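You operate a simulated robot arm through the tools that you are given. There is no shell and no other tool.

Carry out the task below with a simulated robot arm. There is one attempt and no reset: what you move stays moved.

JOB
Leak-test the clamped valve and put it in the tray the display names.
Fine: shut the bleed, pump to 4 bar or more, press the green TEST button; bleed to 0.0 before you free the clamp.

It is judged by the outcome, as a careful person would: the job done as asked, and still so three seconds after it is handed in. It fails if anything else is knocked over, pushed out of place, dropped, spilled or broken.

ROBOT AND FRAMES
A 7-joint arm with a two-finger parallel gripper, fixed in place. Base frame: the origin is at the foot of the arm, x ahead of it, y to its left, z up. Lengths are in m, angles in rad, forces in N, time in s.
With the tool pointing down near the work surface it reaches from about 0.22 to 0.68 m from the base axis. Its first joint turns from -1.152 to 1.152 rad. Payload 2.4 kg.
The tool frame sits at the grasp point between the pads (the TCP): z along the fingers, y along the line on which they close. The tips reach 0.03 m beyond it. Largest opening 0.094 m; finger width 0.028, thickness 0.01; the body of the gripper, 0.05 by 0.096 m, starts 0.055 m behind the TCP.
Orientation is told as [roll, pitch, yaw] about the base's x, y, z axes, in that order, counted from this pose: with the fingers straight down and closing along the base's y, the tool's x points along the base's -x, its y along +y and its z along -z.

CONTROLS
- The arm moves only by the tool move_arm. Its argument "motion" is a list of rows, each an object (a shift or turn left out is 0, a gripper value left out holds the last) with "translation": the shift along the base's x, y, z in units of 20 mm (1.0 is 20 mm), a list of three; "rot": the turn, a rotation vector about the base's x, y, z in units of 6 degrees (1.0 is 6 degrees), a list of three; "gripper": the closure, from 0 (fully open) to 1 (shut). In form: [{"translation": [tx, ty, tz], "rot": [rx, ry, rz], "gripper": gripper}, ...]. A call has 1 to 20 rows; each row shifts and turns the commanded pose from where the row before left it. A call with a number of a shift or a turn outside -1 to 1 is refused whole. A row lasts 0.2 s, in which the tool goes at most 0.05 m and 0.15 rad; a call with a longer step from one row to the next is refused whole, and so is a gripper value outside its range. Where a pose cannot be reached the arm comes as near as it can. A force on the tool above 90 N (or 10 N above the force at the start of the call, whichever is more), or a blocked arm, ends the call early, and 0.2 s more pass. Each finger travels about 0.153 m/s and halts on what it meets, pressing with about 42 N; the grip force reading is that of the motor and also rises with nothing between the fingers. The clock runs only during rows and for 0.2 s after the last one: add rows that do not move to give the fingers time. It gives the time, the measured TCP pose, the force on the tool (base axes), the opening and the grip force at its end, in the units of the frame above (readings bear some noise), with the torque about the TCP (base axes, N m) and any sound that the robot's microphone picked up.
- Cameras (640 x 400 px; columns grow to the right, rows downward): "scene" is fixed at [0.03, 0.4698, 1.4412]; the picture's right is [-0.82, -0.58, 0.00], its down [-0.35, 0.49, -0.80] and it looks along [0.46, -0.65, -0.60] (base axes); focal length 324 px, centre (320, 200). "wrist" rides on the gripper at [0.076, 0.014, -0.102] in the tool frame; the picture's right is [-0.18, 0.98, 0.00], its down [-0.75, -0.14, -0.64] and it looks along [-0.63, -0.12, 0.77] (tool axes); focal length 243 px, centre (320, 200). There is no depth. A picture from a camera that has moved, and an enlarged one, comes with that camera's place and axes in the base frame and with its lens.
- snapshot(camera): a new picture of that camera. The clock stands still meanwhile.
- close_up(camera, box): a new picture of the part [left, top, right, bottom] of that camera's present view, enlarged. The clock stands still meanwhile.
- sign_off(): hands the job in; it is judged then, once.

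Nothing tells you positions but the pictures and the camera data. Unless the task says otherwise, let go and move clear before handing in.

The tools are called as a command line: name --argument value ..., lists and objects as JSON in quotes. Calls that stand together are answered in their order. move_arm: Moves the arm, as the interface text tells. Its arguments: {"type":"object","properties":{"motion":{"type":"array"}},"required":["motion"]} The other tools are called the same way: snapshot (camera) takes a picture; close_up (camera, box) takes an enlarged picture of a part of a camera's view; sign_off () hands the job in.

At the start:

```text
clock: 0.0
tool_pos: [0.3143, -0.1226, 1.1645]
tcp_rot: [-0.002, -0.001, -0.001]
contact_force: [0.8, 0.8, -0.4]
torque: [-0.01, 0.0, 0.02]
grip_width: 0.0942
gripper_force: 0.0
```

scene: 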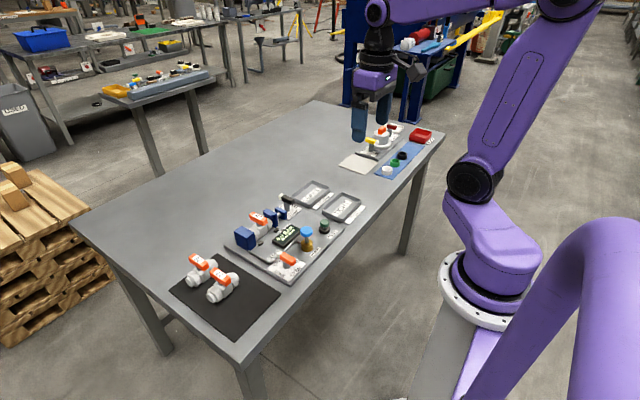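
wrist: 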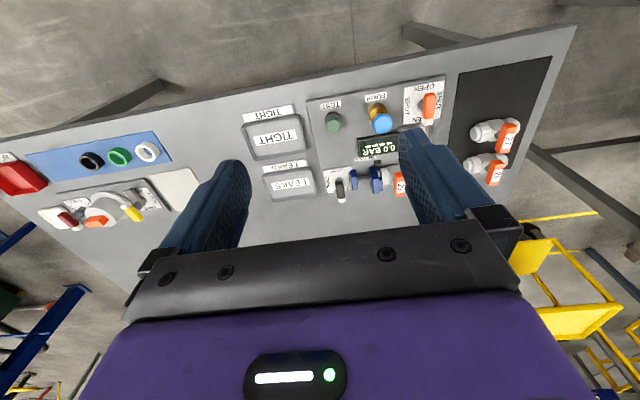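

I see a table with a leak-test rig (display, pump, TEST button, bleed lever, clamp with valve), two trays and other equipment. I'll enlarge the views first to locate everything.

close_up --camera "scene" --box '[220, 170, 380, 290]'

close_up --camera "wrist" --box '[230, 60, 530, 220]'

close_up --camera "scene" --box '[330, 110, 450, 190]'

```text
3.33 times, centred on (300, 230) of scene
camera zoom: at [0.03, 0.4698, 1.4412], right [-0.82, -0.58, 0.0], down [-0.35, 0.49, -0.8], along [0.46, -0.65, -0.6], focal length 1082 px, centre (387, 100)
```

zoom: 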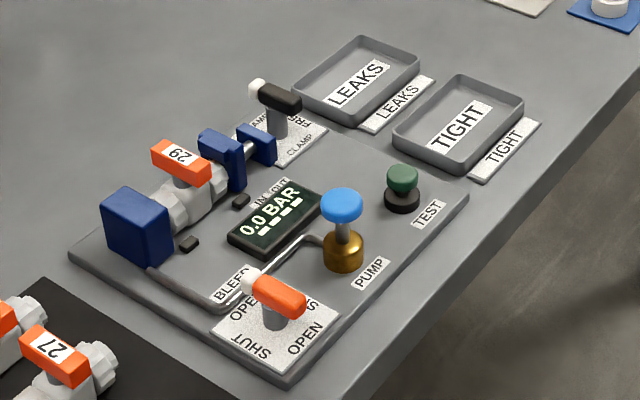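

```text
2.13 times, centred on (380, 140) of wrist
camera zoom: at [0.2395, -0.1088, 1.2668], right [0.18, 0.98, 0.0], down [0.75, -0.14, 0.64], along [0.63, -0.12, -0.77], focal length 518 px, centre (192, 328)
```

zoom: 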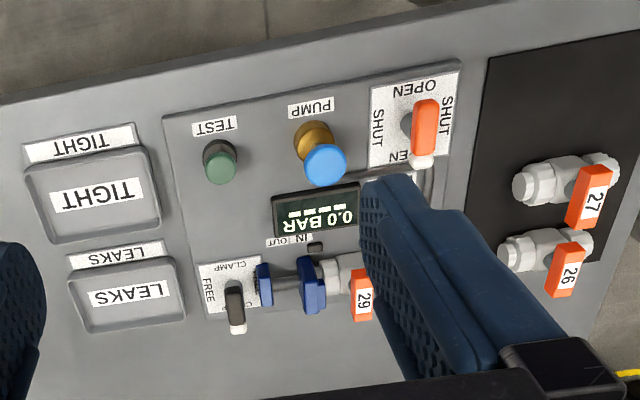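

```text
5.00 times, centred on (390, 150) of scene
camera zoom: at [0.03, 0.4698, 1.4412], right [-0.82, -0.58, 0.0], down [-0.35, 0.49, -0.8], along [0.46, -0.65, -0.6], focal length 1623 px, centre (-30, 450)
```

zoom: 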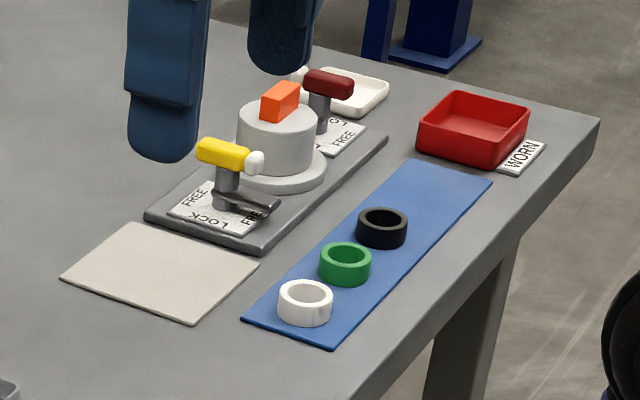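

The panel surface looks to be about z≈0.785, with the pump near (0.43, -0.03). I'll move down and over the panel for a better look.

move_arm --motion '[{"translation": [0, 1, -1]}, {"translation": [0, 1, -1]}, {"translation": [0, 1, -1]}, {"translation": [0, 1, -1]}, {"translation": [0, 1, -1]}, {"translation": [0, 1, -1]}, {"translation": [0, 1, -1]}, {"translation": [0, 0, 0]}]'

snapshot --camera "wrist"

snapshot --camera "scene"

```text
clock: 1.8
tool_pos: [0.3141, 0.0171, 1.0248]
tcp_rot: [0.0, 0.0, 0.0]
contact_force: [0.4, -0.2, 0.0]
torque: [0.0, 0.03, -0.03]
grip_width: 0.094
gripper_force: 0.1
```

```text
taken
camera wrist: at [0.2392, 0.0317, 1.1284], right [0.19, 0.98, 0.0], down [0.75, -0.14, 0.64], along [0.63, -0.12, -0.77], focal length 243 px, centre (320, 200)
```

wrist: 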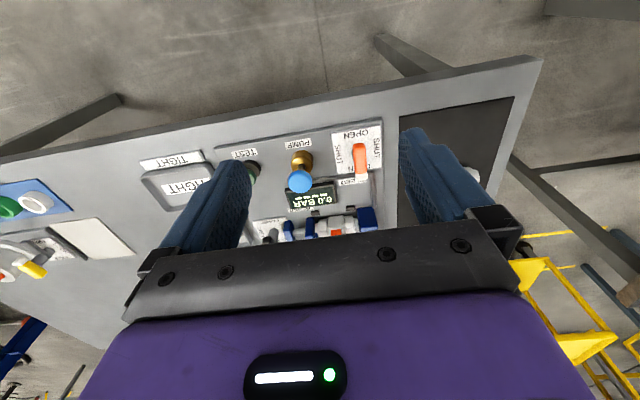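

```text
taken
```

scene: 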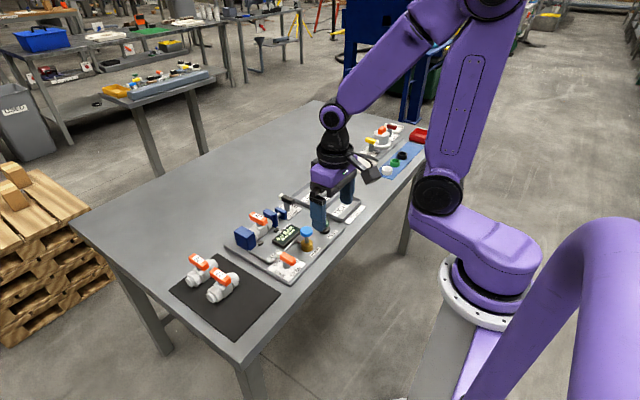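

The gripper hides the far side of the panel, so I'll move forward to see it all.

move_arm --motion '[{"translation": [1, -0.5, 0]}, {"translation": [1, -0.5, 0]}, {"translation": [1, -0.5, 0]}, {"translation": [1, -0.5, 0]}, {"translation": [1, 0, 0]}, {"translation": [0, 0, 0]}]'

close_up --camera "wrist" --box '[160, 0, 480, 200]'

close_up --camera "wrist" --box '[200, 100, 360, 220]'

```text
clock: 3.2
tool_pos: [0.4136, -0.0238, 1.0249]
tcp_rot: [0.0, 0.001, 0.002]
contact_force: [0.6, -0.1, -0.1]
torque: [0.0, -0.02, 0.02]
grip_width: 0.0941
gripper_force: 0.0
```

```text
2.00 times, centred on (320, 100) of wrist
camera zoom: at [0.3389, -0.0094, 1.1276], right [0.18, 0.98, 0.0], down [0.75, -0.14, 0.64], along [0.63, -0.12, -0.77], focal length 485 px, centre (320, 400)
```

zoom: 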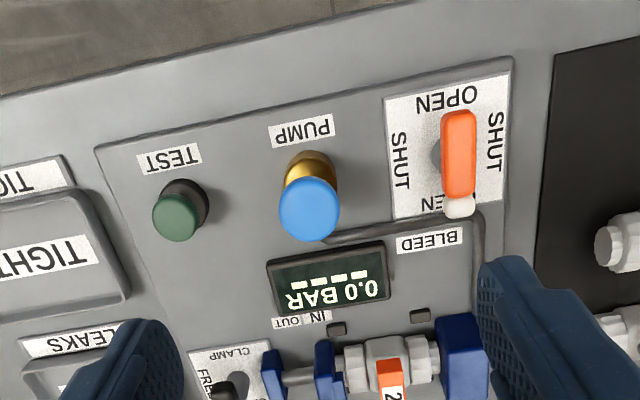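

```text
3.33 times, centred on (280, 160) of wrist
camera zoom: at [0.3389, -0.0094, 1.1276], right [0.18, 0.98, 0.0], down [0.75, -0.14, 0.64], along [0.63, -0.12, -0.77], focal length 809 px, centre (453, 333)
```

zoom: 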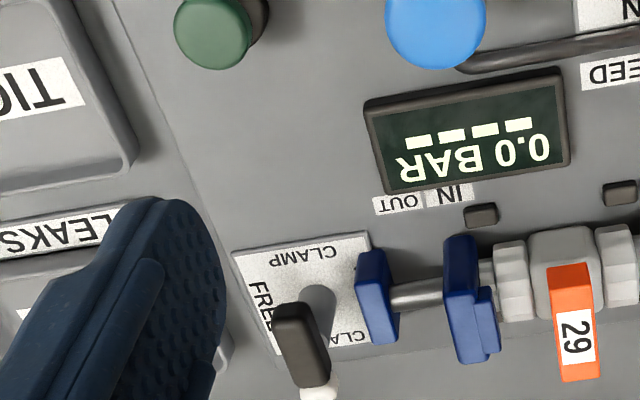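

The bleed lever pivots near (0.427, 0.054) with its bar along x, which is OPEN; SHUT lies along y. I'll position above it with the fingers partly closed.

move_arm --motion '[{"translation": [0.17, 1, -1], "gripper": 0.4}, {"translation": [0.5, 1, -1]}, {"translation": [0, 1, -1]}, {"translation": [0, 0.9, -1]}, {"translation": [0, 0, -1]}, {"translation": [0, 0, 0]}]'

snapshot --camera "wrist"

close_up --camera "scene" --box '[220, 170, 380, 290]'

```text
clock: 4.6
tool_pos: [0.4281, 0.0542, 0.9206]
tcp_rot: [0.0, -0.001, 0.001]
contact_force: [-0.5, 0.2, -0.4]
torque: [-0.02, 0.01, 0.01]
grip_width: 0.0561
gripper_force: 0.0
```

```text
taken
camera wrist: at [0.3524, 0.069, 1.0242], right [0.18, 0.98, 0.0], down [0.75, -0.14, 0.64], along [0.63, -0.12, -0.77], focal length 243 px, centre (320, 200)
```

wrist: 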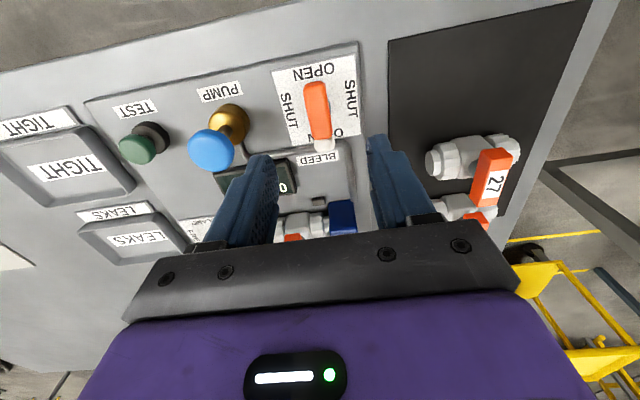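

```text
3.33 times, centred on (300, 230) of scene
camera zoom: at [0.03, 0.4698, 1.4412], right [-0.82, -0.58, 0.0], down [-0.35, 0.49, -0.8], along [0.46, -0.65, -0.6], focal length 1082 px, centre (387, 100)
```

zoom: 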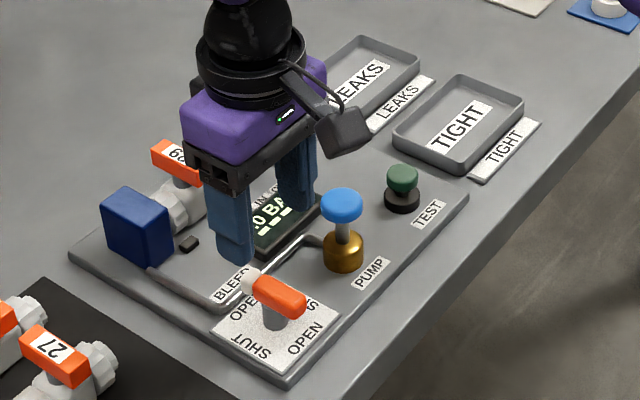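

The bar sits centred under the gripper with its top near z≈0.835. I'll lower to about z=0.843 and close on it.

move_arm --motion '[{"translation": [0, 0, -1]}, {"translation": [0, 0, -1]}, {"translation": [0, 0, -1]}, {"translation": [0, 0, -0.85]}, {"translation": [0, 0, 0]}, {"gripper": 0.9}, {}, {}]'

snapshot --camera "wrist"

close_up --camera "scene" --box '[220, 170, 380, 290]'

```text
clock: 6.4
tool_pos: [0.428, 0.0549, 0.8478]
tcp_rot: [0.001, 0.0, 0.003]
contact_force: [1.2, 10.5, -7.0]
torque: [0.24, -0.31, -0.01]
grip_width: 0.0199
gripper_force: 44.7
```

```text
taken
camera wrist: at [0.3527, 0.0688, 0.9499], right [0.18, 0.98, 0.0], down [0.75, -0.14, 0.64], along [0.63, -0.12, -0.77], focal length 243 px, centre (320, 200)
```

wrist: 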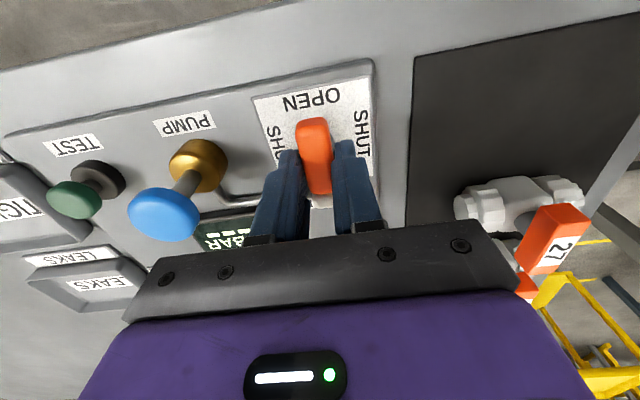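

```text
3.33 times, centred on (300, 230) of scene
camera zoom: at [0.0301, 0.4701, 1.4411], right [-0.82, -0.58, 0.0], down [-0.35, 0.49, -0.8], along [0.46, -0.65, -0.6], focal length 1082 px, centre (387, 100)
```

zoom: 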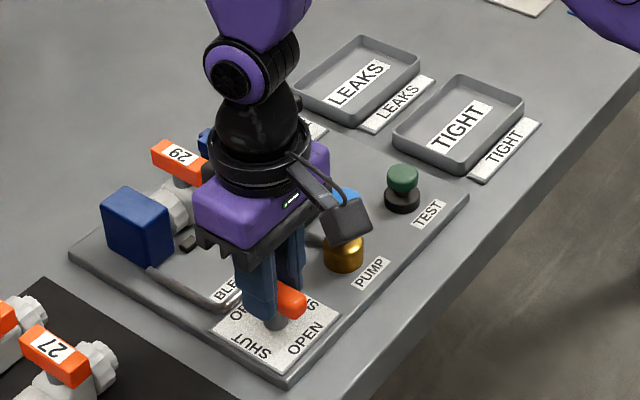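

The fingers hold the bleed bar, about 20 mm wide. I'll try turning it a little in the negative sense and watch the torque.

move_arm --motion '[{"rot": [0, 0, -1]}, {"rot": [0, 0, -1]}, {}]'

```text
clock: 7.2
tool_pos: [0.4276, 0.0552, 0.8476]
tcp_rot: [-0.001, 0.001, -0.213]
contact_force: [-3.6, 2.3, 4.3]
torque: [0.02, -0.41, -0.04]
grip_width: 0.0196
gripper_force: 45.0
```

It turns freely in this direction. I'll continue through the rest of the 90°.

move_arm --motion '[{"rot": [0, 0, -1]}, {"rot": [0, 0, -1]}, {"rot": [0, 0, -1]}, {"rot": [0, 0, -1]}, {"rot": [0, 0, -1]}, {"rot": [0, 0, -1]}, {"rot": [0, 0, -1]}, {"rot": [0, 0, -1]}, {"rot": [0, 0, -1]}, {"rot": [0, 0, -1]}, {"rot": [0, 0, -1]}, {"rot": [0, 0, -1]}, {"rot": [0, 0, -1]}, {}, {}]'

snapshot --camera "wrist"

close_up --camera "scene" --box '[220, 170, 380, 290]'

```text
clock: 10.4
tool_pos: [0.4277, 0.0549, 0.8479]
tcp_rot: [-0.002, 0.001, -1.572]
contact_force: [-12.2, -16.5, 14.4]
torque: [-0.59, 0.39, 0.05]
grip_width: 0.0195
gripper_force: 44.5
```

```text
taken
camera wrist: at [0.4432, 0.1304, 0.9499], right [0.98, -0.19, 0.0], down [-0.14, -0.75, 0.64], along [-0.12, -0.63, -0.77], focal length 243 px, centre (320, 200)
```

wrist: 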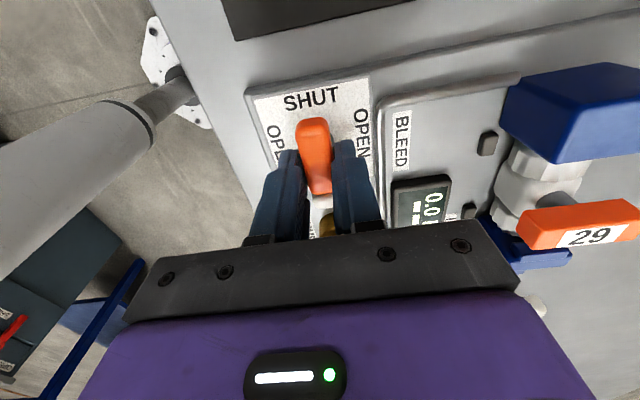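

```text
3.33 times, centred on (300, 230) of scene
camera zoom: at [0.0295, 0.4694, 1.4413], right [-0.82, -0.58, 0.0], down [-0.35, 0.49, -0.8], along [0.46, -0.65, -0.6], focal length 1082 px, centre (387, 100)
```

zoom: 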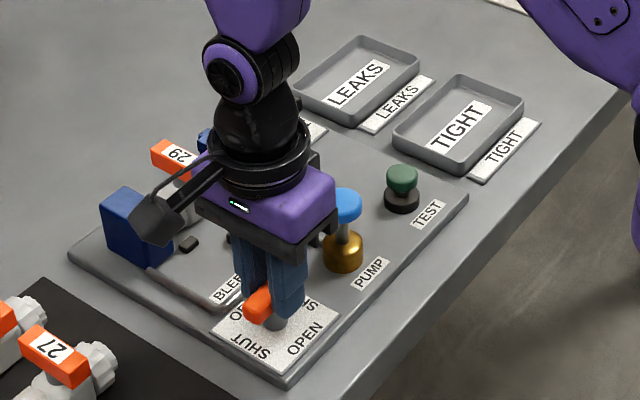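

The bar now lies along SHUT. I'll let go, rise, and move over the blue pump knob with the fingers shut.

move_arm --motion '[{"gripper": 0.45}, {}, {"translation": [0, 0, 1]}, {"translation": [0, 0, 1]}, {"translation": [0, 0, 1]}, {"translation": [0, 0, 1]}, {"translation": [0, -1, 0], "gripper": 1.0}, {"translation": [0.05, -1, 0]}, {"translation": [0, -1, 0]}, {"translation": [0, -1, 0]}, {"translation": [0, -0.4, 0]}, {}]'

snapshot --camera "wrist"

close_up --camera "scene" --box '[220, 170, 380, 290]'

```text
clock: 13.0
tool_pos: [0.4302, -0.0333, 0.9284]
tcp_rot: [-0.001, 0.001, -1.57]
contact_force: [0.5, -0.2, -0.8]
torque: [0.03, 0.03, 0.01]
grip_width: 0.0001
gripper_force: 32.9
```

```text
taken
camera wrist: at [0.4444, 0.0428, 1.0311], right [0.98, -0.18, 0.0], down [-0.14, -0.75, 0.64], along [-0.12, -0.63, -0.77], focal length 243 px, centre (320, 200)
```

wrist: 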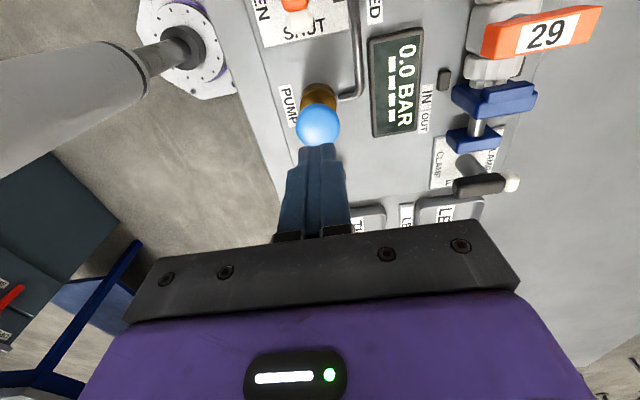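

```text
3.33 times, centred on (300, 230) of scene
camera zoom: at [0.03, 0.4698, 1.4412], right [-0.82, -0.58, 0.0], down [-0.35, 0.49, -0.8], along [0.46, -0.65, -0.6], focal length 1082 px, centre (387, 100)
```

zoom: 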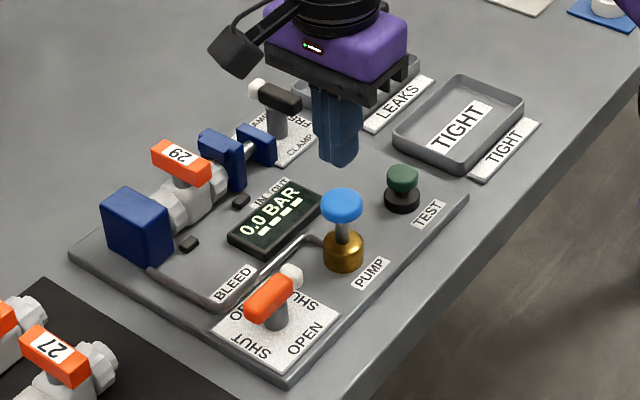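

The bleed is shut, the display reads 0.0 bar, and the fingers are over the pump knob. I'll descend slowly for the first stroke.

move_arm --motion '[{"translation": [0, 0.15, -1]}, {"translation": [0, 0, -0.5]}, {"translation": [0, 0, -0.4]}, {"translation": [0, 0, -0.4]}, {"translation": [0, 0, -0.4]}]'

snapshot --camera "wrist"

```text
clock: 14.2
tool_pos: [0.4289, -0.0295, 0.8744]
tcp_rot: [-0.002, 0.0, -1.571]
contact_force: [-2.9, -1.1, 5.0]
torque: [-0.07, 0.14, -0.03]
grip_width: 0.0
gripper_force: 32.4
```

```text
taken
camera wrist: at [0.4441, 0.0458, 0.9772], right [0.98, -0.18, 0.0], down [-0.14, -0.75, 0.64], along [-0.12, -0.63, -0.77], focal length 243 px, centre (320, 200)
```

wrist: 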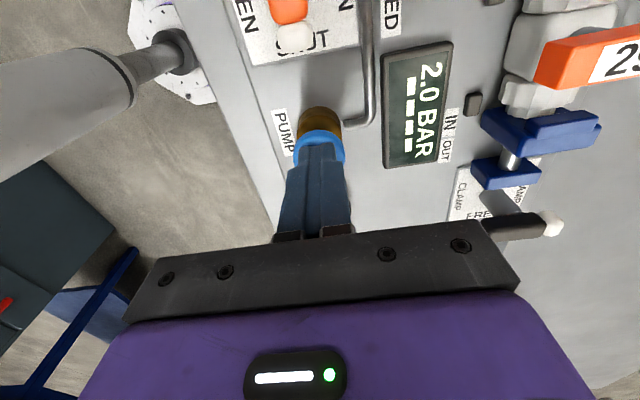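

One stroke gave 2.0 bar. I'll lift for the knob to return and press again.

move_arm --motion '[{"translation": [0, 0, 1]}, {"translation": [0, 0, 0.5]}, {}, {"translation": [0, 0, -0.7]}, {"translation": [0, 0, -0.4]}, {"translation": [0, 0, -0.4]}]'

close_up --camera "wrist" --box '[260, 20, 520, 180]'

```text
clock: 15.6
tool_pos: [0.4285, -0.0312, 0.8729]
tcp_rot: [0.003, 0.0, -1.572]
contact_force: [1.1, -2.0, 6.2]
torque: [-0.07, -0.03, 0.02]
grip_width: 0.0001
gripper_force: 33.4
```

```text
2.46 times, centred on (390, 100) of wrist
camera zoom: at [0.4439, 0.0457, 0.976], right [0.98, -0.18, 0.0], down [-0.14, -0.75, 0.64], along [-0.12, -0.63, -0.77], focal length 597 px, centre (148, 446)
```

zoom: 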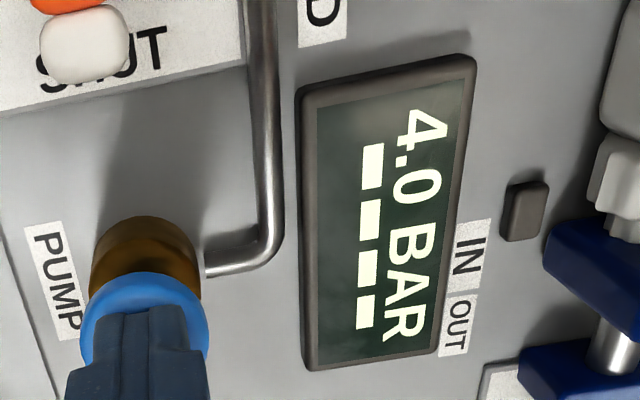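

The display reads 4.0 bar. I'll add one more stroke for margin, since it may sag before the test.

move_arm --motion '[{"translation": [0, 0, 1]}, {"translation": [0, 0, 0.5]}, {}, {"translation": [0, 0, -0.7]}, {"translation": [0, 0, -0.4]}, {"translation": [0, 0, -0.4]}]'

close_up --camera "wrist" --box '[260, 20, 520, 180]'

```text
clock: 17.0
tool_pos: [0.4284, -0.0304, 0.8745]
tcp_rot: [0.0, 0.0, -1.571]
contact_force: [-1.0, 3.5, 4.2]
torque: [0.09, 0.03, -0.02]
grip_width: 0.0003
gripper_force: 33.2
```

```text
2.46 times, centred on (390, 100) of wrist
camera zoom: at [0.4437, 0.0458, 0.9772], right [0.98, -0.18, 0.0], down [-0.14, -0.75, 0.64], along [-0.12, -0.63, -0.77], focal length 597 px, centre (148, 446)
```

zoom: 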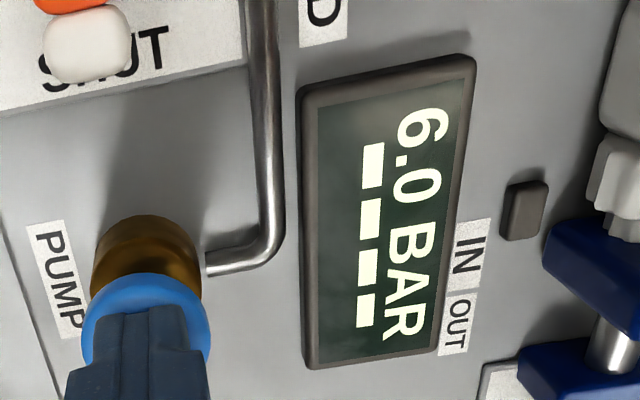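

The pressure is 6.0 bar. Next I'll rise and move over the green TEST button near (0.427, -0.118).

move_arm --motion '[{"translation": [0, 0, 1]}, {"translation": [0, 0, 1]}, {"translation": [0, -1, 0]}, {"translation": [0, -1, 0]}, {"translation": [0, -1, 0]}, {"translation": [0, -1, 0]}, {"translation": [0, -0.4, 0]}, {}]'

snapshot --camera "wrist"

close_up --camera "scene" --box '[220, 170, 380, 290]'

```text
clock: 18.8
tool_pos: [0.4288, -0.1205, 0.9144]
tcp_rot: [-0.001, 0.001, -1.57]
contact_force: [-0.3, -0.1, 0.0]
torque: [-0.02, 0.01, 0.01]
grip_width: 0.0001
gripper_force: 32.9
```

```text
taken
camera wrist: at [0.4434, -0.0443, 1.0166], right [0.98, -0.18, 0.0], down [-0.14, -0.75, 0.64], along [-0.12, -0.63, -0.77], focal length 243 px, centre (320, 200)
```

wrist: 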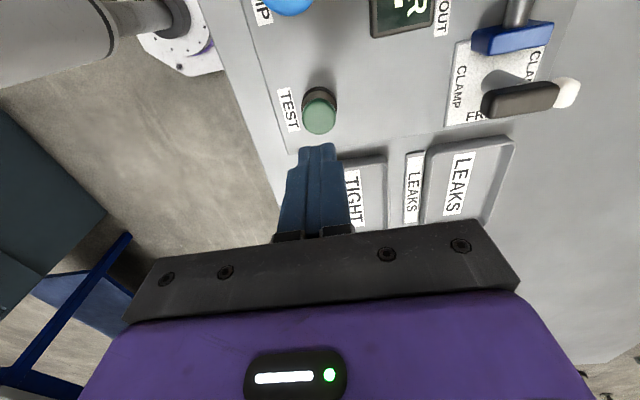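

```text
3.33 times, centred on (300, 230) of scene
camera zoom: at [0.03, 0.4698, 1.4412], right [-0.82, -0.58, 0.0], down [-0.35, 0.49, -0.8], along [0.46, -0.65, -0.6], focal length 1082 px, centre (387, 100)
```

zoom: 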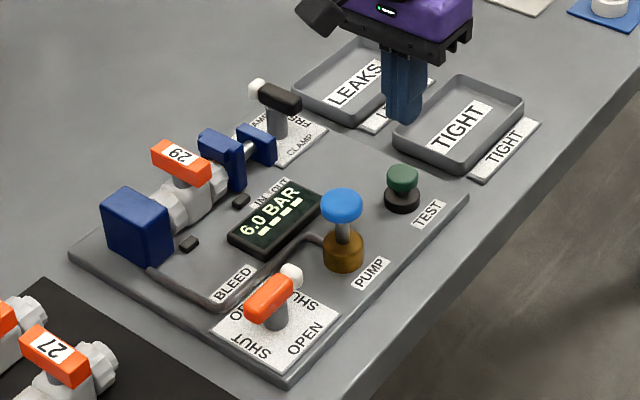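

The button lies about 4 mm to the +y side of the tool, top near z≈0.83. I'll press it gently.

move_arm --motion '[{"translation": [0, 0.2, -1]}, {"translation": [0, 0, -1]}, {"translation": [0, 0, -0.3]}, {"translation": [0, 0, -0.3]}, {"translation": [0, 0, -0.3]}]'

snapshot --camera "wrist"

close_up --camera "scene" --box '[220, 170, 380, 290]'

```text
clock: 20.0
tool_pos: [0.4293, -0.1138, 0.8564]
tcp_rot: [-0.001, 0.0, -1.571]
contact_force: [0.5, -0.3, 1.8]
torque: [-0.02, 0.04, -0.02]
grip_width: 0.0001
gripper_force: 33.0
```

```text
taken
camera wrist: at [0.4445, -0.0384, 0.9586], right [0.98, -0.18, 0.0], down [-0.14, -0.75, 0.64], along [-0.12, -0.63, -0.77], focal length 243 px, centre (320, 200)
```

wrist: 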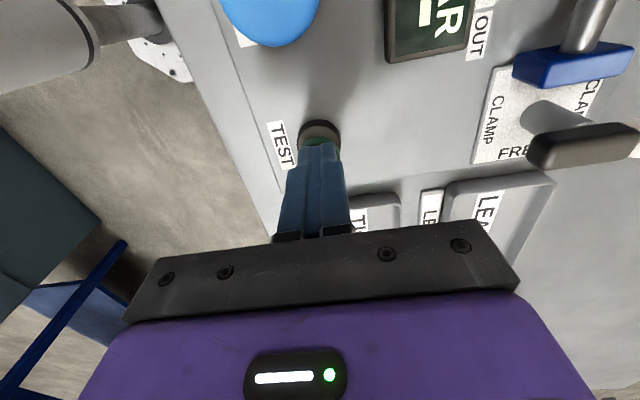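

```text
3.33 times, centred on (300, 230) of scene
camera zoom: at [0.03, 0.4698, 1.4412], right [-0.82, -0.58, 0.0], down [-0.35, 0.49, -0.8], along [0.46, -0.65, -0.6], focal length 1082 px, centre (387, 100)
```

zoom: 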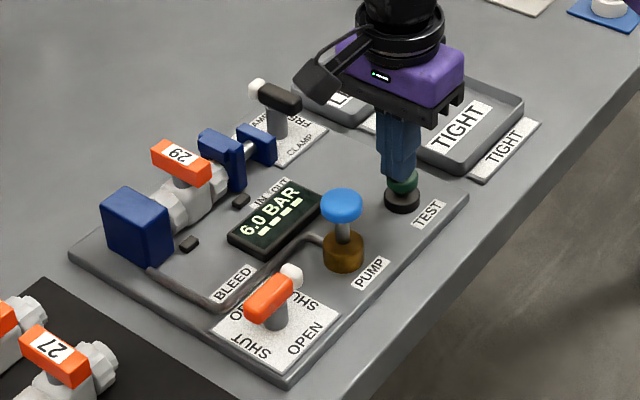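

The tips are just touching the button and the display still shows dashes. I'll press a little further.

move_arm --motion '[{"translation": [0, 0, -0.25]}, {"translation": [0, 0, -0.2]}, {}, {}]'

close_up --camera "scene" --box '[220, 170, 380, 290]'

```text
clock: 21.0
tool_pos: [0.4293, -0.1152, 0.8478]
tcp_rot: [0.001, 0.001, -1.571]
contact_force: [-11.2, 7.7, 56.3]
torque: [0.03, 0.42, -0.16]
grip_width: 0.0003
gripper_force: 33.0
heard: click
```

```text
3.33 times, centred on (300, 230) of scene
camera zoom: at [0.029, 0.4702, 1.4411], right [-0.82, -0.58, 0.0], down [-0.35, 0.49, -0.8], along [0.46, -0.65, -0.6], focal length 1082 px, centre (387, 100)
```

zoom: 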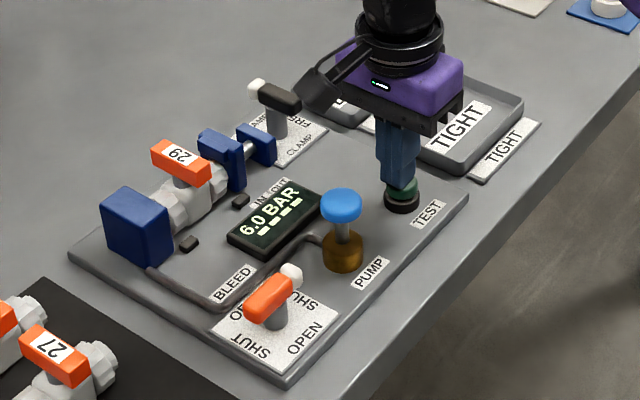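

A click was heard. I'll release the button and wait for the display.

move_arm --motion '[{"translation": [0, 0, 1]}, {"translation": [0, 0, 1]}, {"translation": [0, 0, 1]}, {}, {}, {}]'

close_up --camera "scene" --box '[260, 200, 340, 250]'

```text
clock: 22.4
tool_pos: [0.4295, -0.1156, 0.9045]
tcp_rot: [0.0, 0.001, -1.571]
contact_force: [-1.1, 0.1, 0.1]
torque: [0.02, -0.03, 0.0]
grip_width: 0.0
gripper_force: 33.0
```

```text
8.00 times, centred on (300, 225) of scene
camera zoom: at [0.03, 0.4698, 1.4412], right [-0.82, -0.58, 0.0], down [-0.35, 0.49, -0.8], along [0.46, -0.65, -0.6], focal length 2596 px, centre (480, 0)
```

zoom: 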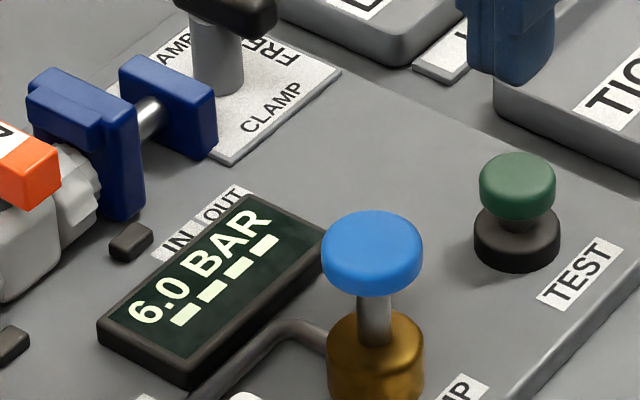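

The display still shows 6.0 and dashes, so I'll wait a few seconds for the test.

move_arm --motion '[{"translation": [0, 0.5, 1]}, {}, {}, {}, {}, {}, {}, {}, {}, {}, {}, {}, {}, {}, {}]'

close_up --camera "scene" --box '[260, 200, 340, 250]'

```text
clock: 25.6
tool_pos: [0.4298, -0.1037, 0.9267]
tcp_rot: [0.001, 0.0, -1.57]
contact_force: [0.2, 0.3, 1.4]
torque: [0.0, -0.01, 0.02]
grip_width: 0.0002
gripper_force: 32.8
```

```text
8.00 times, centred on (300, 225) of scene
camera zoom: at [0.03, 0.4698, 1.4412], right [-0.82, -0.58, 0.0], down [-0.35, 0.49, -0.8], along [0.46, -0.65, -0.6], focal length 2596 px, centre (480, 0)
```

zoom: 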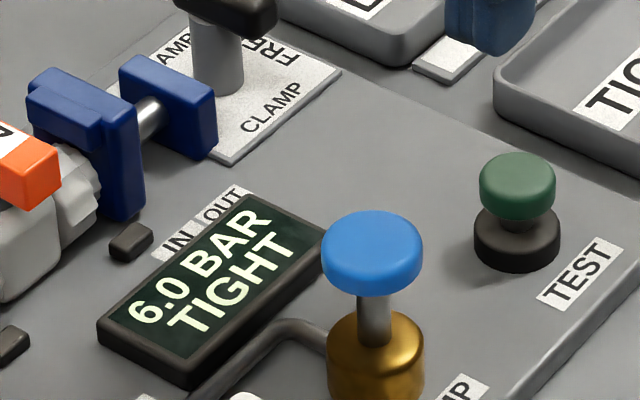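

The verdict is TIGHT, holding at 6.0 bar. Now I'll return to the bleed lever and open it.

move_arm --motion '[{"translation": [-0.05, 1, 0]}, {"translation": [-0.04, 1, 0]}, {"translation": [0, 1, 0]}, {"translation": [0, 1, 0]}, {"translation": [0, 1, 0]}, {"translation": [0, 1, 0]}, {"translation": [0, 1, 0], "gripper": 0.45}, {"translation": [0, 0.94, 0]}, {}, {"translation": [0, 0, -1]}, {"translation": [0, 0, -1]}, {"translation": [0, 0, -1]}, {"translation": [0, 0, -0.95]}, {}, {"gripper": 0.9}, {}, {}]'

snapshot --camera "wrist"

```text
clock: 29.2
tool_pos: [0.4277, 0.0548, 0.8463]
tcp_rot: [0.004, 0.0, -1.572]
contact_force: [9.8, 0.2, -15.4]
torque: [0.06, -0.2, 0.02]
grip_width: 0.0196
gripper_force: 45.2
```

```text
taken
camera wrist: at [0.4426, 0.1308, 0.9492], right [0.98, -0.18, 0.0], down [-0.14, -0.75, 0.64], along [-0.12, -0.63, -0.77], focal length 243 px, centre (320, 200)
```

wrist: 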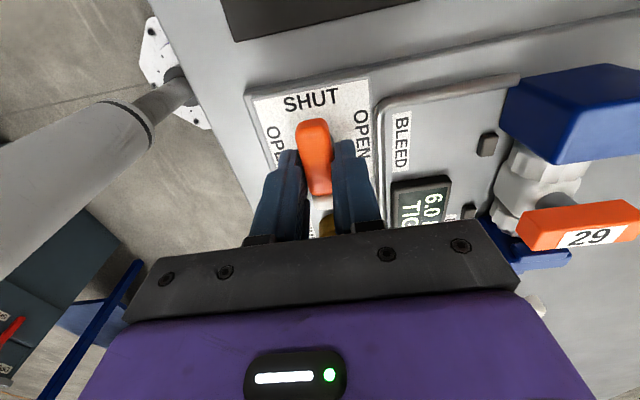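

The lever is held again. I'll turn it back 90° to OPEN, then let the pressure fall.

move_arm --motion '[{"rot": [0, 0, 1]}, {"rot": [0, 0, 1]}, {"rot": [0, 0, 1]}, {"rot": [0, 0, 1]}, {"rot": [0, 0, 1]}, {"rot": [0, 0, 1]}, {"rot": [0, 0, 1]}, {"rot": [0, 0, 1]}, {"rot": [0, 0, 1]}, {"rot": [0, 0, 1]}, {"rot": [0, 0, 1]}, {"rot": [0, 0, 1]}, {"rot": [0, 0, 1]}, {"rot": [0, 0, 1]}, {"rot": [0, 0, 1]}, {}, {}]'

close_up --camera "scene" --box '[220, 170, 380, 290]'

```text
clock: 32.8
tool_pos: [0.428, 0.0547, 0.8463]
tcp_rot: [0.0, 0.001, 0.002]
contact_force: [3.7, -14.2, -22.8]
torque: [-0.29, 0.8, 0.07]
grip_width: 0.0195
gripper_force: 45.0
```

```text
3.33 times, centred on (300, 230) of scene
camera zoom: at [0.0305, 0.4695, 1.4413], right [-0.82, -0.58, 0.0], down [-0.35, 0.49, -0.8], along [0.46, -0.65, -0.6], focal length 1082 px, centre (387, 100)
```

zoom: 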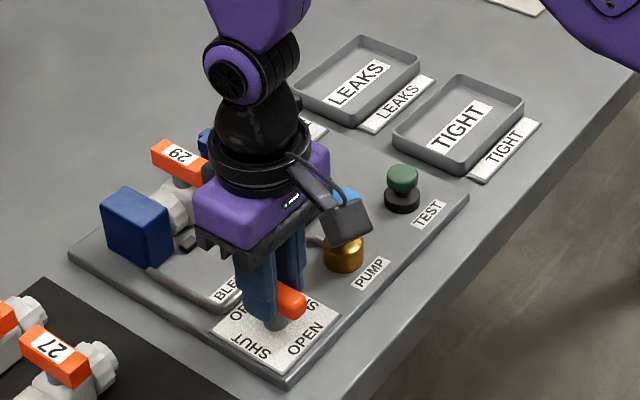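

The bar is back along OPEN. I'll let go, rise clear and read the display.

move_arm --motion '[{"gripper": 0.45}, {}, {"translation": [0, 0, 1]}, {"translation": [0, 0, 1]}, {"translation": [0, 0, 1]}, {"translation": [0, 0, 1]}, {"translation": [-0.5, -1, 1]}, {"translation": [-0.5, -1, 1]}, {"translation": [-0.5, -1, 1]}, {"translation": [-0.5, -1, 1]}, {"translation": [0, 0, 0]}]'

close_up --camera "scene" --box '[220, 170, 380, 290]'

snapshot --camera "wrist"

```text
clock: 35.2
tool_pos: [0.3846, -0.0236, 1.0073]
tcp_rot: [0.001, 0.0, 0.0]
contact_force: [0.2, 0.3, 0.0]
torque: [0.0, -0.01, 0.0]
grip_width: 0.0515
gripper_force: 0.0
```

```text
3.33 times, centred on (300, 230) of scene
camera zoom: at [0.03, 0.4698, 1.4412], right [-0.82, -0.58, 0.0], down [-0.35, 0.49, -0.8], along [0.46, -0.65, -0.6], focal length 1082 px, centre (387, 100)
```

zoom: 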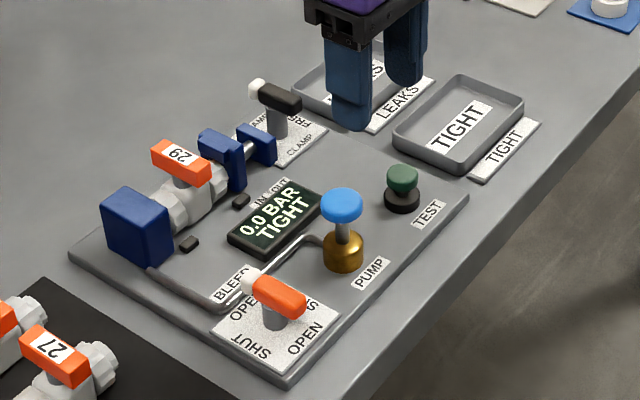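

```text
taken
camera wrist: at [0.3098, -0.0098, 1.1109], right [0.18, 0.98, 0.0], down [0.75, -0.14, 0.64], along [0.63, -0.12, -0.77], focal length 243 px, centre (320, 200)
```

wrist: 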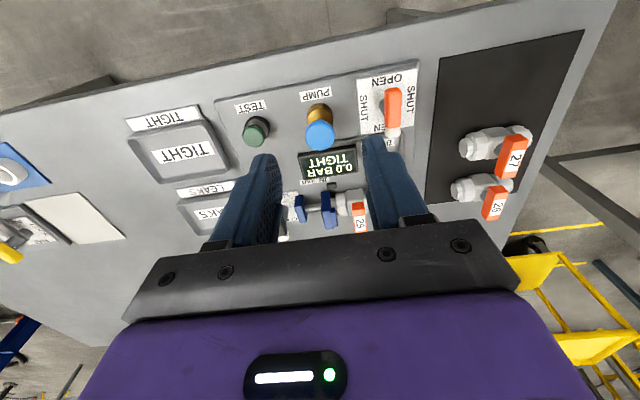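

The display shows 0.0 BAR / TIGHT, so it is safe to free the clamp. I'll move toward the clamp lever near (0.575, -0.122) and look at it closely.

move_arm --motion '[{"translation": [1, -1, 0]}, {"translation": [1, -1, 0]}, {"translation": [1, -1, 0]}, {"translation": [1, -1, 0]}, {"translation": [1, -1, 0]}, {"translation": [1, 0, 0]}, {"translation": [1, 0, 0]}, {}]'

close_up --camera "wrist" --box '[200, 40, 440, 200]'

close_up --camera "scene" --box '[260, 180, 340, 230]'

```text
clock: 37.0
tool_pos: [0.5273, -0.1248, 1.0073]
tcp_rot: [-0.001, 0.0, 0.001]
contact_force: [0.8, -0.6, 0.3]
torque: [0.03, 0.0, -0.04]
grip_width: 0.0518
gripper_force: 0.1
```

```text
2.50 times, centred on (320, 120) of wrist
camera zoom: at [0.4507, -0.1115, 1.1089], right [0.18, 0.98, 0.0], down [0.75, -0.14, 0.64], along [0.63, -0.12, -0.77], focal length 606 px, centre (320, 400)
```

zoom: 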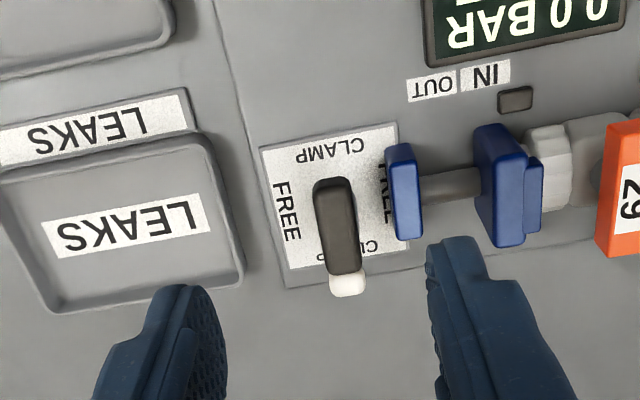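

```text
8.00 times, centred on (300, 205) of scene
camera zoom: at [0.03, 0.4698, 1.4412], right [-0.82, -0.58, 0.0], down [-0.35, 0.49, -0.8], along [0.46, -0.65, -0.6], focal length 2596 px, centre (480, 160)
```

zoom: 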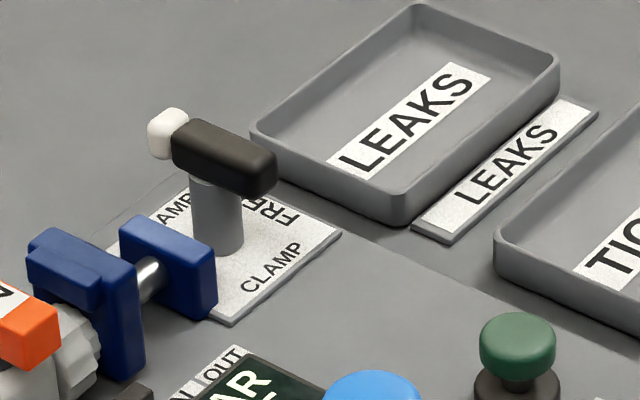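

The clamp lever pivot is near (0.572, -0.1245), with its bar at z≈0.836–0.854. I'll come down above it with a narrow opening to stay clear of the blue block, and check.

move_arm --motion '[{"translation": [1, 0, -1], "gripper": 0.6}, {"translation": [1, 0, -1]}, {"translation": [0.24, 0, -1]}, {"translation": [0, 0, -1]}, {"translation": [0, 0, -1]}, {}]'

snapshot --camera "wrist"

close_up --camera "scene" --box '[240, 160, 340, 230]'

```text
clock: 38.4
tool_pos: [0.5722, -0.1242, 0.9066]
tcp_rot: [0.0, 0.001, -0.001]
contact_force: [-0.1, -0.1, 0.4]
torque: [-0.05, -0.01, 0.05]
grip_width: 0.0378
gripper_force: 0.1
```

```text
taken
camera wrist: at [0.4965, -0.1099, 1.0094], right [0.18, 0.98, 0.0], down [0.75, -0.14, 0.64], along [0.63, -0.12, -0.77], focal length 243 px, centre (320, 200)
```

wrist: 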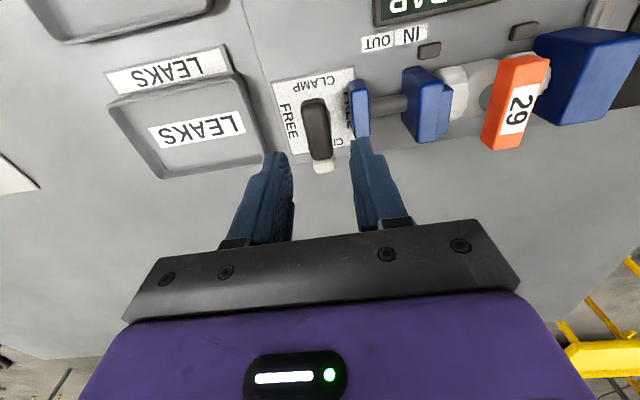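

```text
5.71 times, centred on (290, 195) of scene
camera zoom: at [0.03, 0.4698, 1.4412], right [-0.82, -0.58, 0.0], down [-0.35, 0.49, -0.8], along [0.46, -0.65, -0.6], focal length 1854 px, centre (491, 229)
```

zoom: 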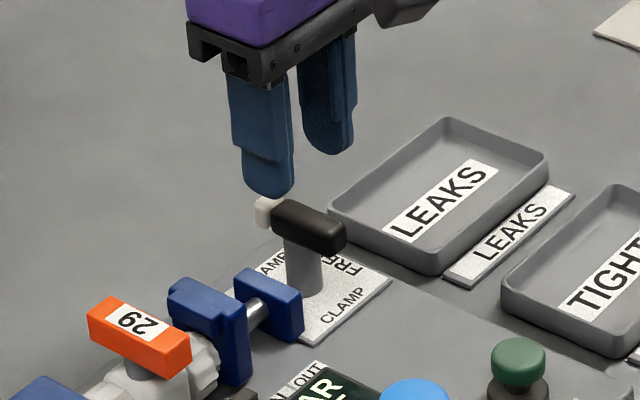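

The bar is centred between the fingers. I'll lower to z≈0.866 and grip.

move_arm --motion '[{"translation": [0, 0, -0.7]}, {"translation": [0, 0, -0.7]}, {"translation": [0, 0, -0.65]}, {}, {"gripper": 0.9}, {}, {}]'

close_up --camera "scene" --box '[240, 160, 340, 230]'

```text
clock: 40.0
tool_pos: [0.5729, -0.1257, 0.866]
tcp_rot: [0.0, 0.001, -0.002]
contact_force: [0.9, -5.3, -5.3]
torque: [-0.17, -0.49, 0.0]
grip_width: 0.0178
gripper_force: 45.4
```

```text
5.71 times, centred on (290, 195) of scene
camera zoom: at [0.0301, 0.4697, 1.4412], right [-0.82, -0.58, 0.0], down [-0.35, 0.49, -0.8], along [0.46, -0.65, -0.6], focal length 1854 px, centre (491, 229)
```

zoom: 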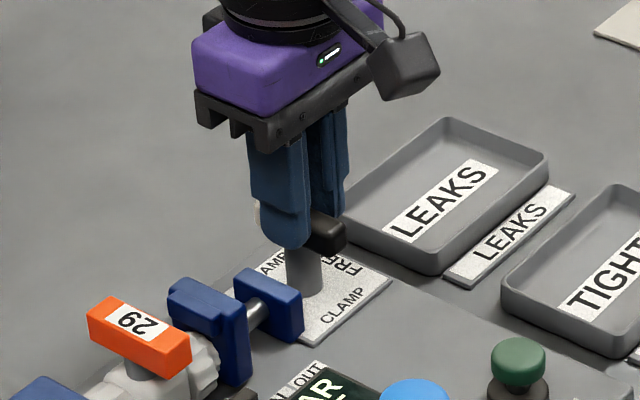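

The bar is held with nothing touching the block. I'll turn it a little to test the direction.

move_arm --motion '[{"rot": [0, 0, -1]}, {"rot": [0, 0, -1]}, {"rot": [0, 0, -1]}, {}]'

```text
clock: 41.0
tool_pos: [0.5736, -0.125, 0.8663]
tcp_rot: [0.0, -0.002, -0.316]
contact_force: [2.7, -0.6, -4.6]
torque: [-0.42, -1.23, -0.06]
grip_width: 0.0178
gripper_force: 45.1
```

It turns freely. I'll finish the 90° to FREE.

move_arm --motion '[{"rot": [0, 0, -1]}, {"rot": [0, 0, -1]}, {"rot": [0, 0, -1]}, {"rot": [0, 0, -1]}, {"rot": [0, 0, -1]}, {"rot": [0, 0, -1]}, {"rot": [0, 0, -1]}, {"rot": [0, 0, -1]}, {"rot": [0, 0, -1]}, {"rot": [0, 0, -1]}, {"rot": [0, 0, -1]}, {"rot": [0, 0, -1]}, {}, {}]'

close_up --camera "scene" --box '[230, 170, 350, 260]'

snapshot --camera "wrist"

```text
clock: 44.0
tool_pos: [0.5758, -0.1221, 0.8665]
tcp_rot: [0.007, -0.002, -1.568]
contact_force: [23.1, 17.0, 13.0]
torque: [-0.06, -0.31, 0.04]
grip_width: 0.0179
gripper_force: 45.3
```

```text
4.44 times, centred on (290, 215) of scene
camera zoom: at [0.0303, 0.4703, 1.441], right [-0.82, -0.58, 0.0], down [-0.35, 0.49, -0.8], along [0.46, -0.65, -0.6], focal length 1442 px, centre (453, 133)
```

zoom: 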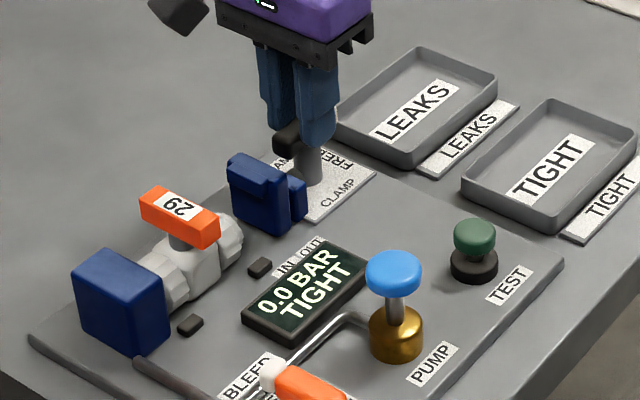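

```text
taken
camera wrist: at [0.5896, -0.0461, 0.9692], right [0.98, -0.18, 0.01], down [-0.14, -0.75, 0.64], along [-0.11, -0.63, -0.77], focal length 243 px, centre (320, 200)
```

wrist: 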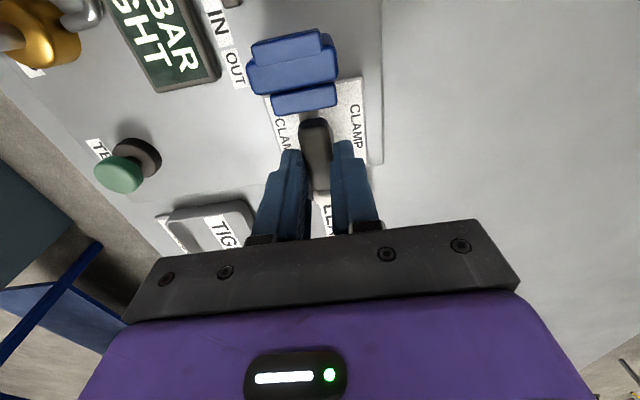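

The jaw has drawn back to OUT and valve 29 is free. I'll release the lever, rise and look at the valve.

move_arm --motion '[{"gripper": 0.6}, {}, {"translation": [0, 0, 1]}, {"translation": [0, 0, 1]}, {"translation": [0, 0, 1]}, {"translation": [0, 0, 1]}, {"translation": [0, 0.5, 1]}, {"translation": [0, 1, 0]}, {"translation": [0, 1, 0]}, {"translation": [0, 1, 0]}, {"translation": [0, 1, 0]}, {}]'

snapshot --camera "wrist"

close_up --camera "scene" --box '[220, 180, 320, 260]'

```text
clock: 46.6
tool_pos: [0.5739, -0.031, 0.965]
tcp_rot: [0.001, 0.0, -1.571]
contact_force: [-0.2, -0.6, 0.5]
torque: [-0.03, 0.01, 0.0]
grip_width: 0.0376
gripper_force: 0.0
```

```text
taken
camera wrist: at [0.5885, 0.0452, 1.0684], right [0.98, -0.18, 0.0], down [-0.14, -0.75, 0.64], along [-0.12, -0.63, -0.77], focal length 243 px, centre (320, 200)
```

wrist: 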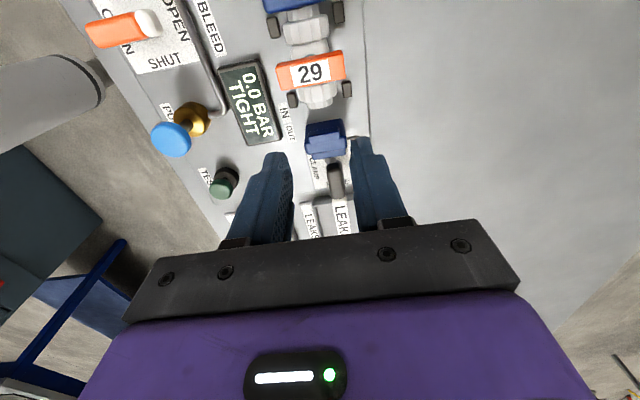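

```text
5.00 times, centred on (270, 220) of scene
camera zoom: at [0.03, 0.4698, 1.4412], right [-0.82, -0.58, 0.0], down [-0.35, 0.49, -0.8], along [0.46, -0.65, -0.6], focal length 1623 px, centre (570, 100)
```

zoom: 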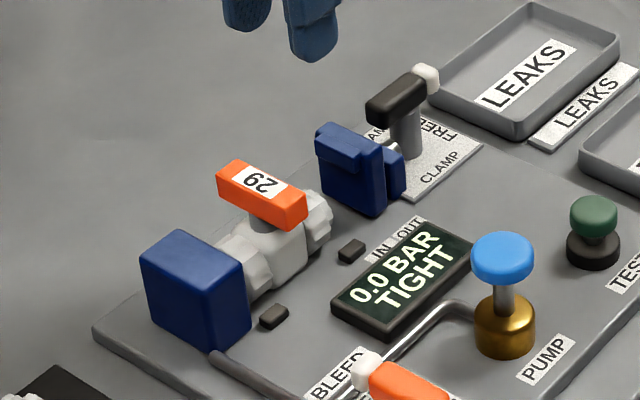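

Valve 29 lies along y with its orange handle along x, handle top near (0.572, 0.002, 0.855). I'll turn the gripper back to yaw 0 and look from the robot side.

move_arm --motion '[{"rot": [0, 0, 1], "translation": [-0.15, 0.1, 0]}, {"rot": [0, 0, 1], "translation": [-0.15, 0.1, 0]}, {"rot": [0, 0, 1], "translation": [-0.15, 0.1, 0]}, {"rot": [0, 0, 1], "translation": [-0.15, 0.1, 0]}, {"rot": [0, 0, 1], "translation": [-0.15, 0.1, 0]}, {"rot": [0, 0, 1], "translation": [-0.15, 0.1, 0]}, {"rot": [0, 0, 1], "translation": [-0.15, 0.1, 0]}, {"rot": [0, 0, 1], "translation": [-0.15, 0.1, 0]}, {"rot": [0, 0, 1], "translation": [-0.15, 0.1, 0]}, {"rot": [0, 0, 1], "translation": [-0.15, 0.1, 0]}, {"rot": [0, 0, 1], "translation": [-0.15, 0.1, 0]}, {"rot": [0, 0, 1], "translation": [-0.15, 0.1, 0]}, {"rot": [0, 0, 1], "translation": [-0.15, 0.1, 0]}, {"rot": [0, 0, 1], "translation": [-0.15, 0.1, 0]}, {"rot": [0, 0, 1], "translation": [0, 0.25, 0]}, {}]'

snapshot --camera "wrist"

close_up --camera "wrist" --box '[240, 40, 420, 160]'

close_up --camera "scene" --box '[230, 200, 300, 250]'

```text
clock: 50.0
tool_pos: [0.5297, -0.0012, 0.9662]
tcp_rot: [0.001, 0.0, 0.001]
contact_force: [0.9, 0.5, 0.5]
torque: [-0.02, -0.03, -0.02]
grip_width: 0.0376
gripper_force: 0.1
```

```text
taken
camera wrist: at [0.4546, 0.0122, 1.0689], right [0.18, 0.98, 0.0], down [0.75, -0.14, 0.64], along [0.63, -0.12, -0.77], focal length 243 px, centre (320, 200)
```

wrist: 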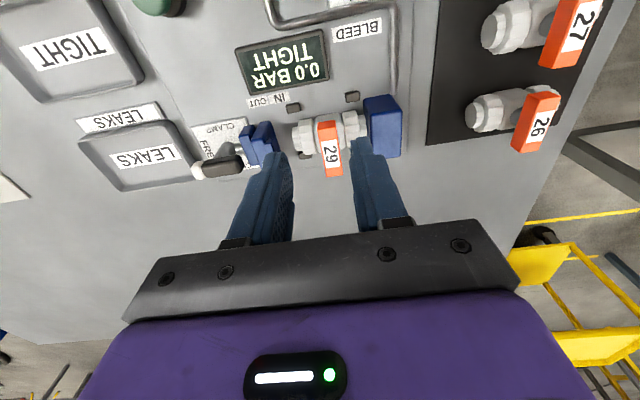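

```text
3.33 times, centred on (330, 100) of wrist
camera zoom: at [0.4546, 0.0122, 1.0689], right [0.18, 0.98, 0.0], down [0.75, -0.14, 0.64], along [0.63, -0.12, -0.77], focal length 809 px, centre (287, 533)
```

zoom: 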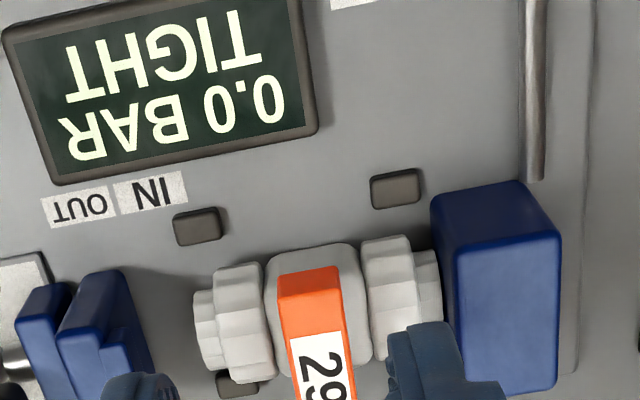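

```text
8.00 times, centred on (265, 225) of scene
camera zoom: at [0.03, 0.4698, 1.4412], right [-0.82, -0.58, 0.0], down [-0.35, 0.49, -0.8], along [0.46, -0.65, -0.6], focal length 2596 px, centre (760, 0)
```

zoom: 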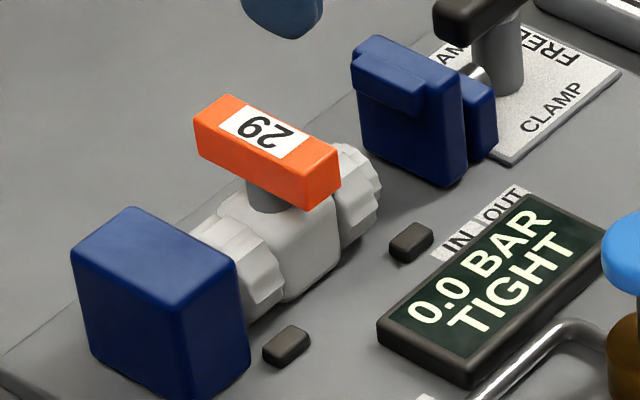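

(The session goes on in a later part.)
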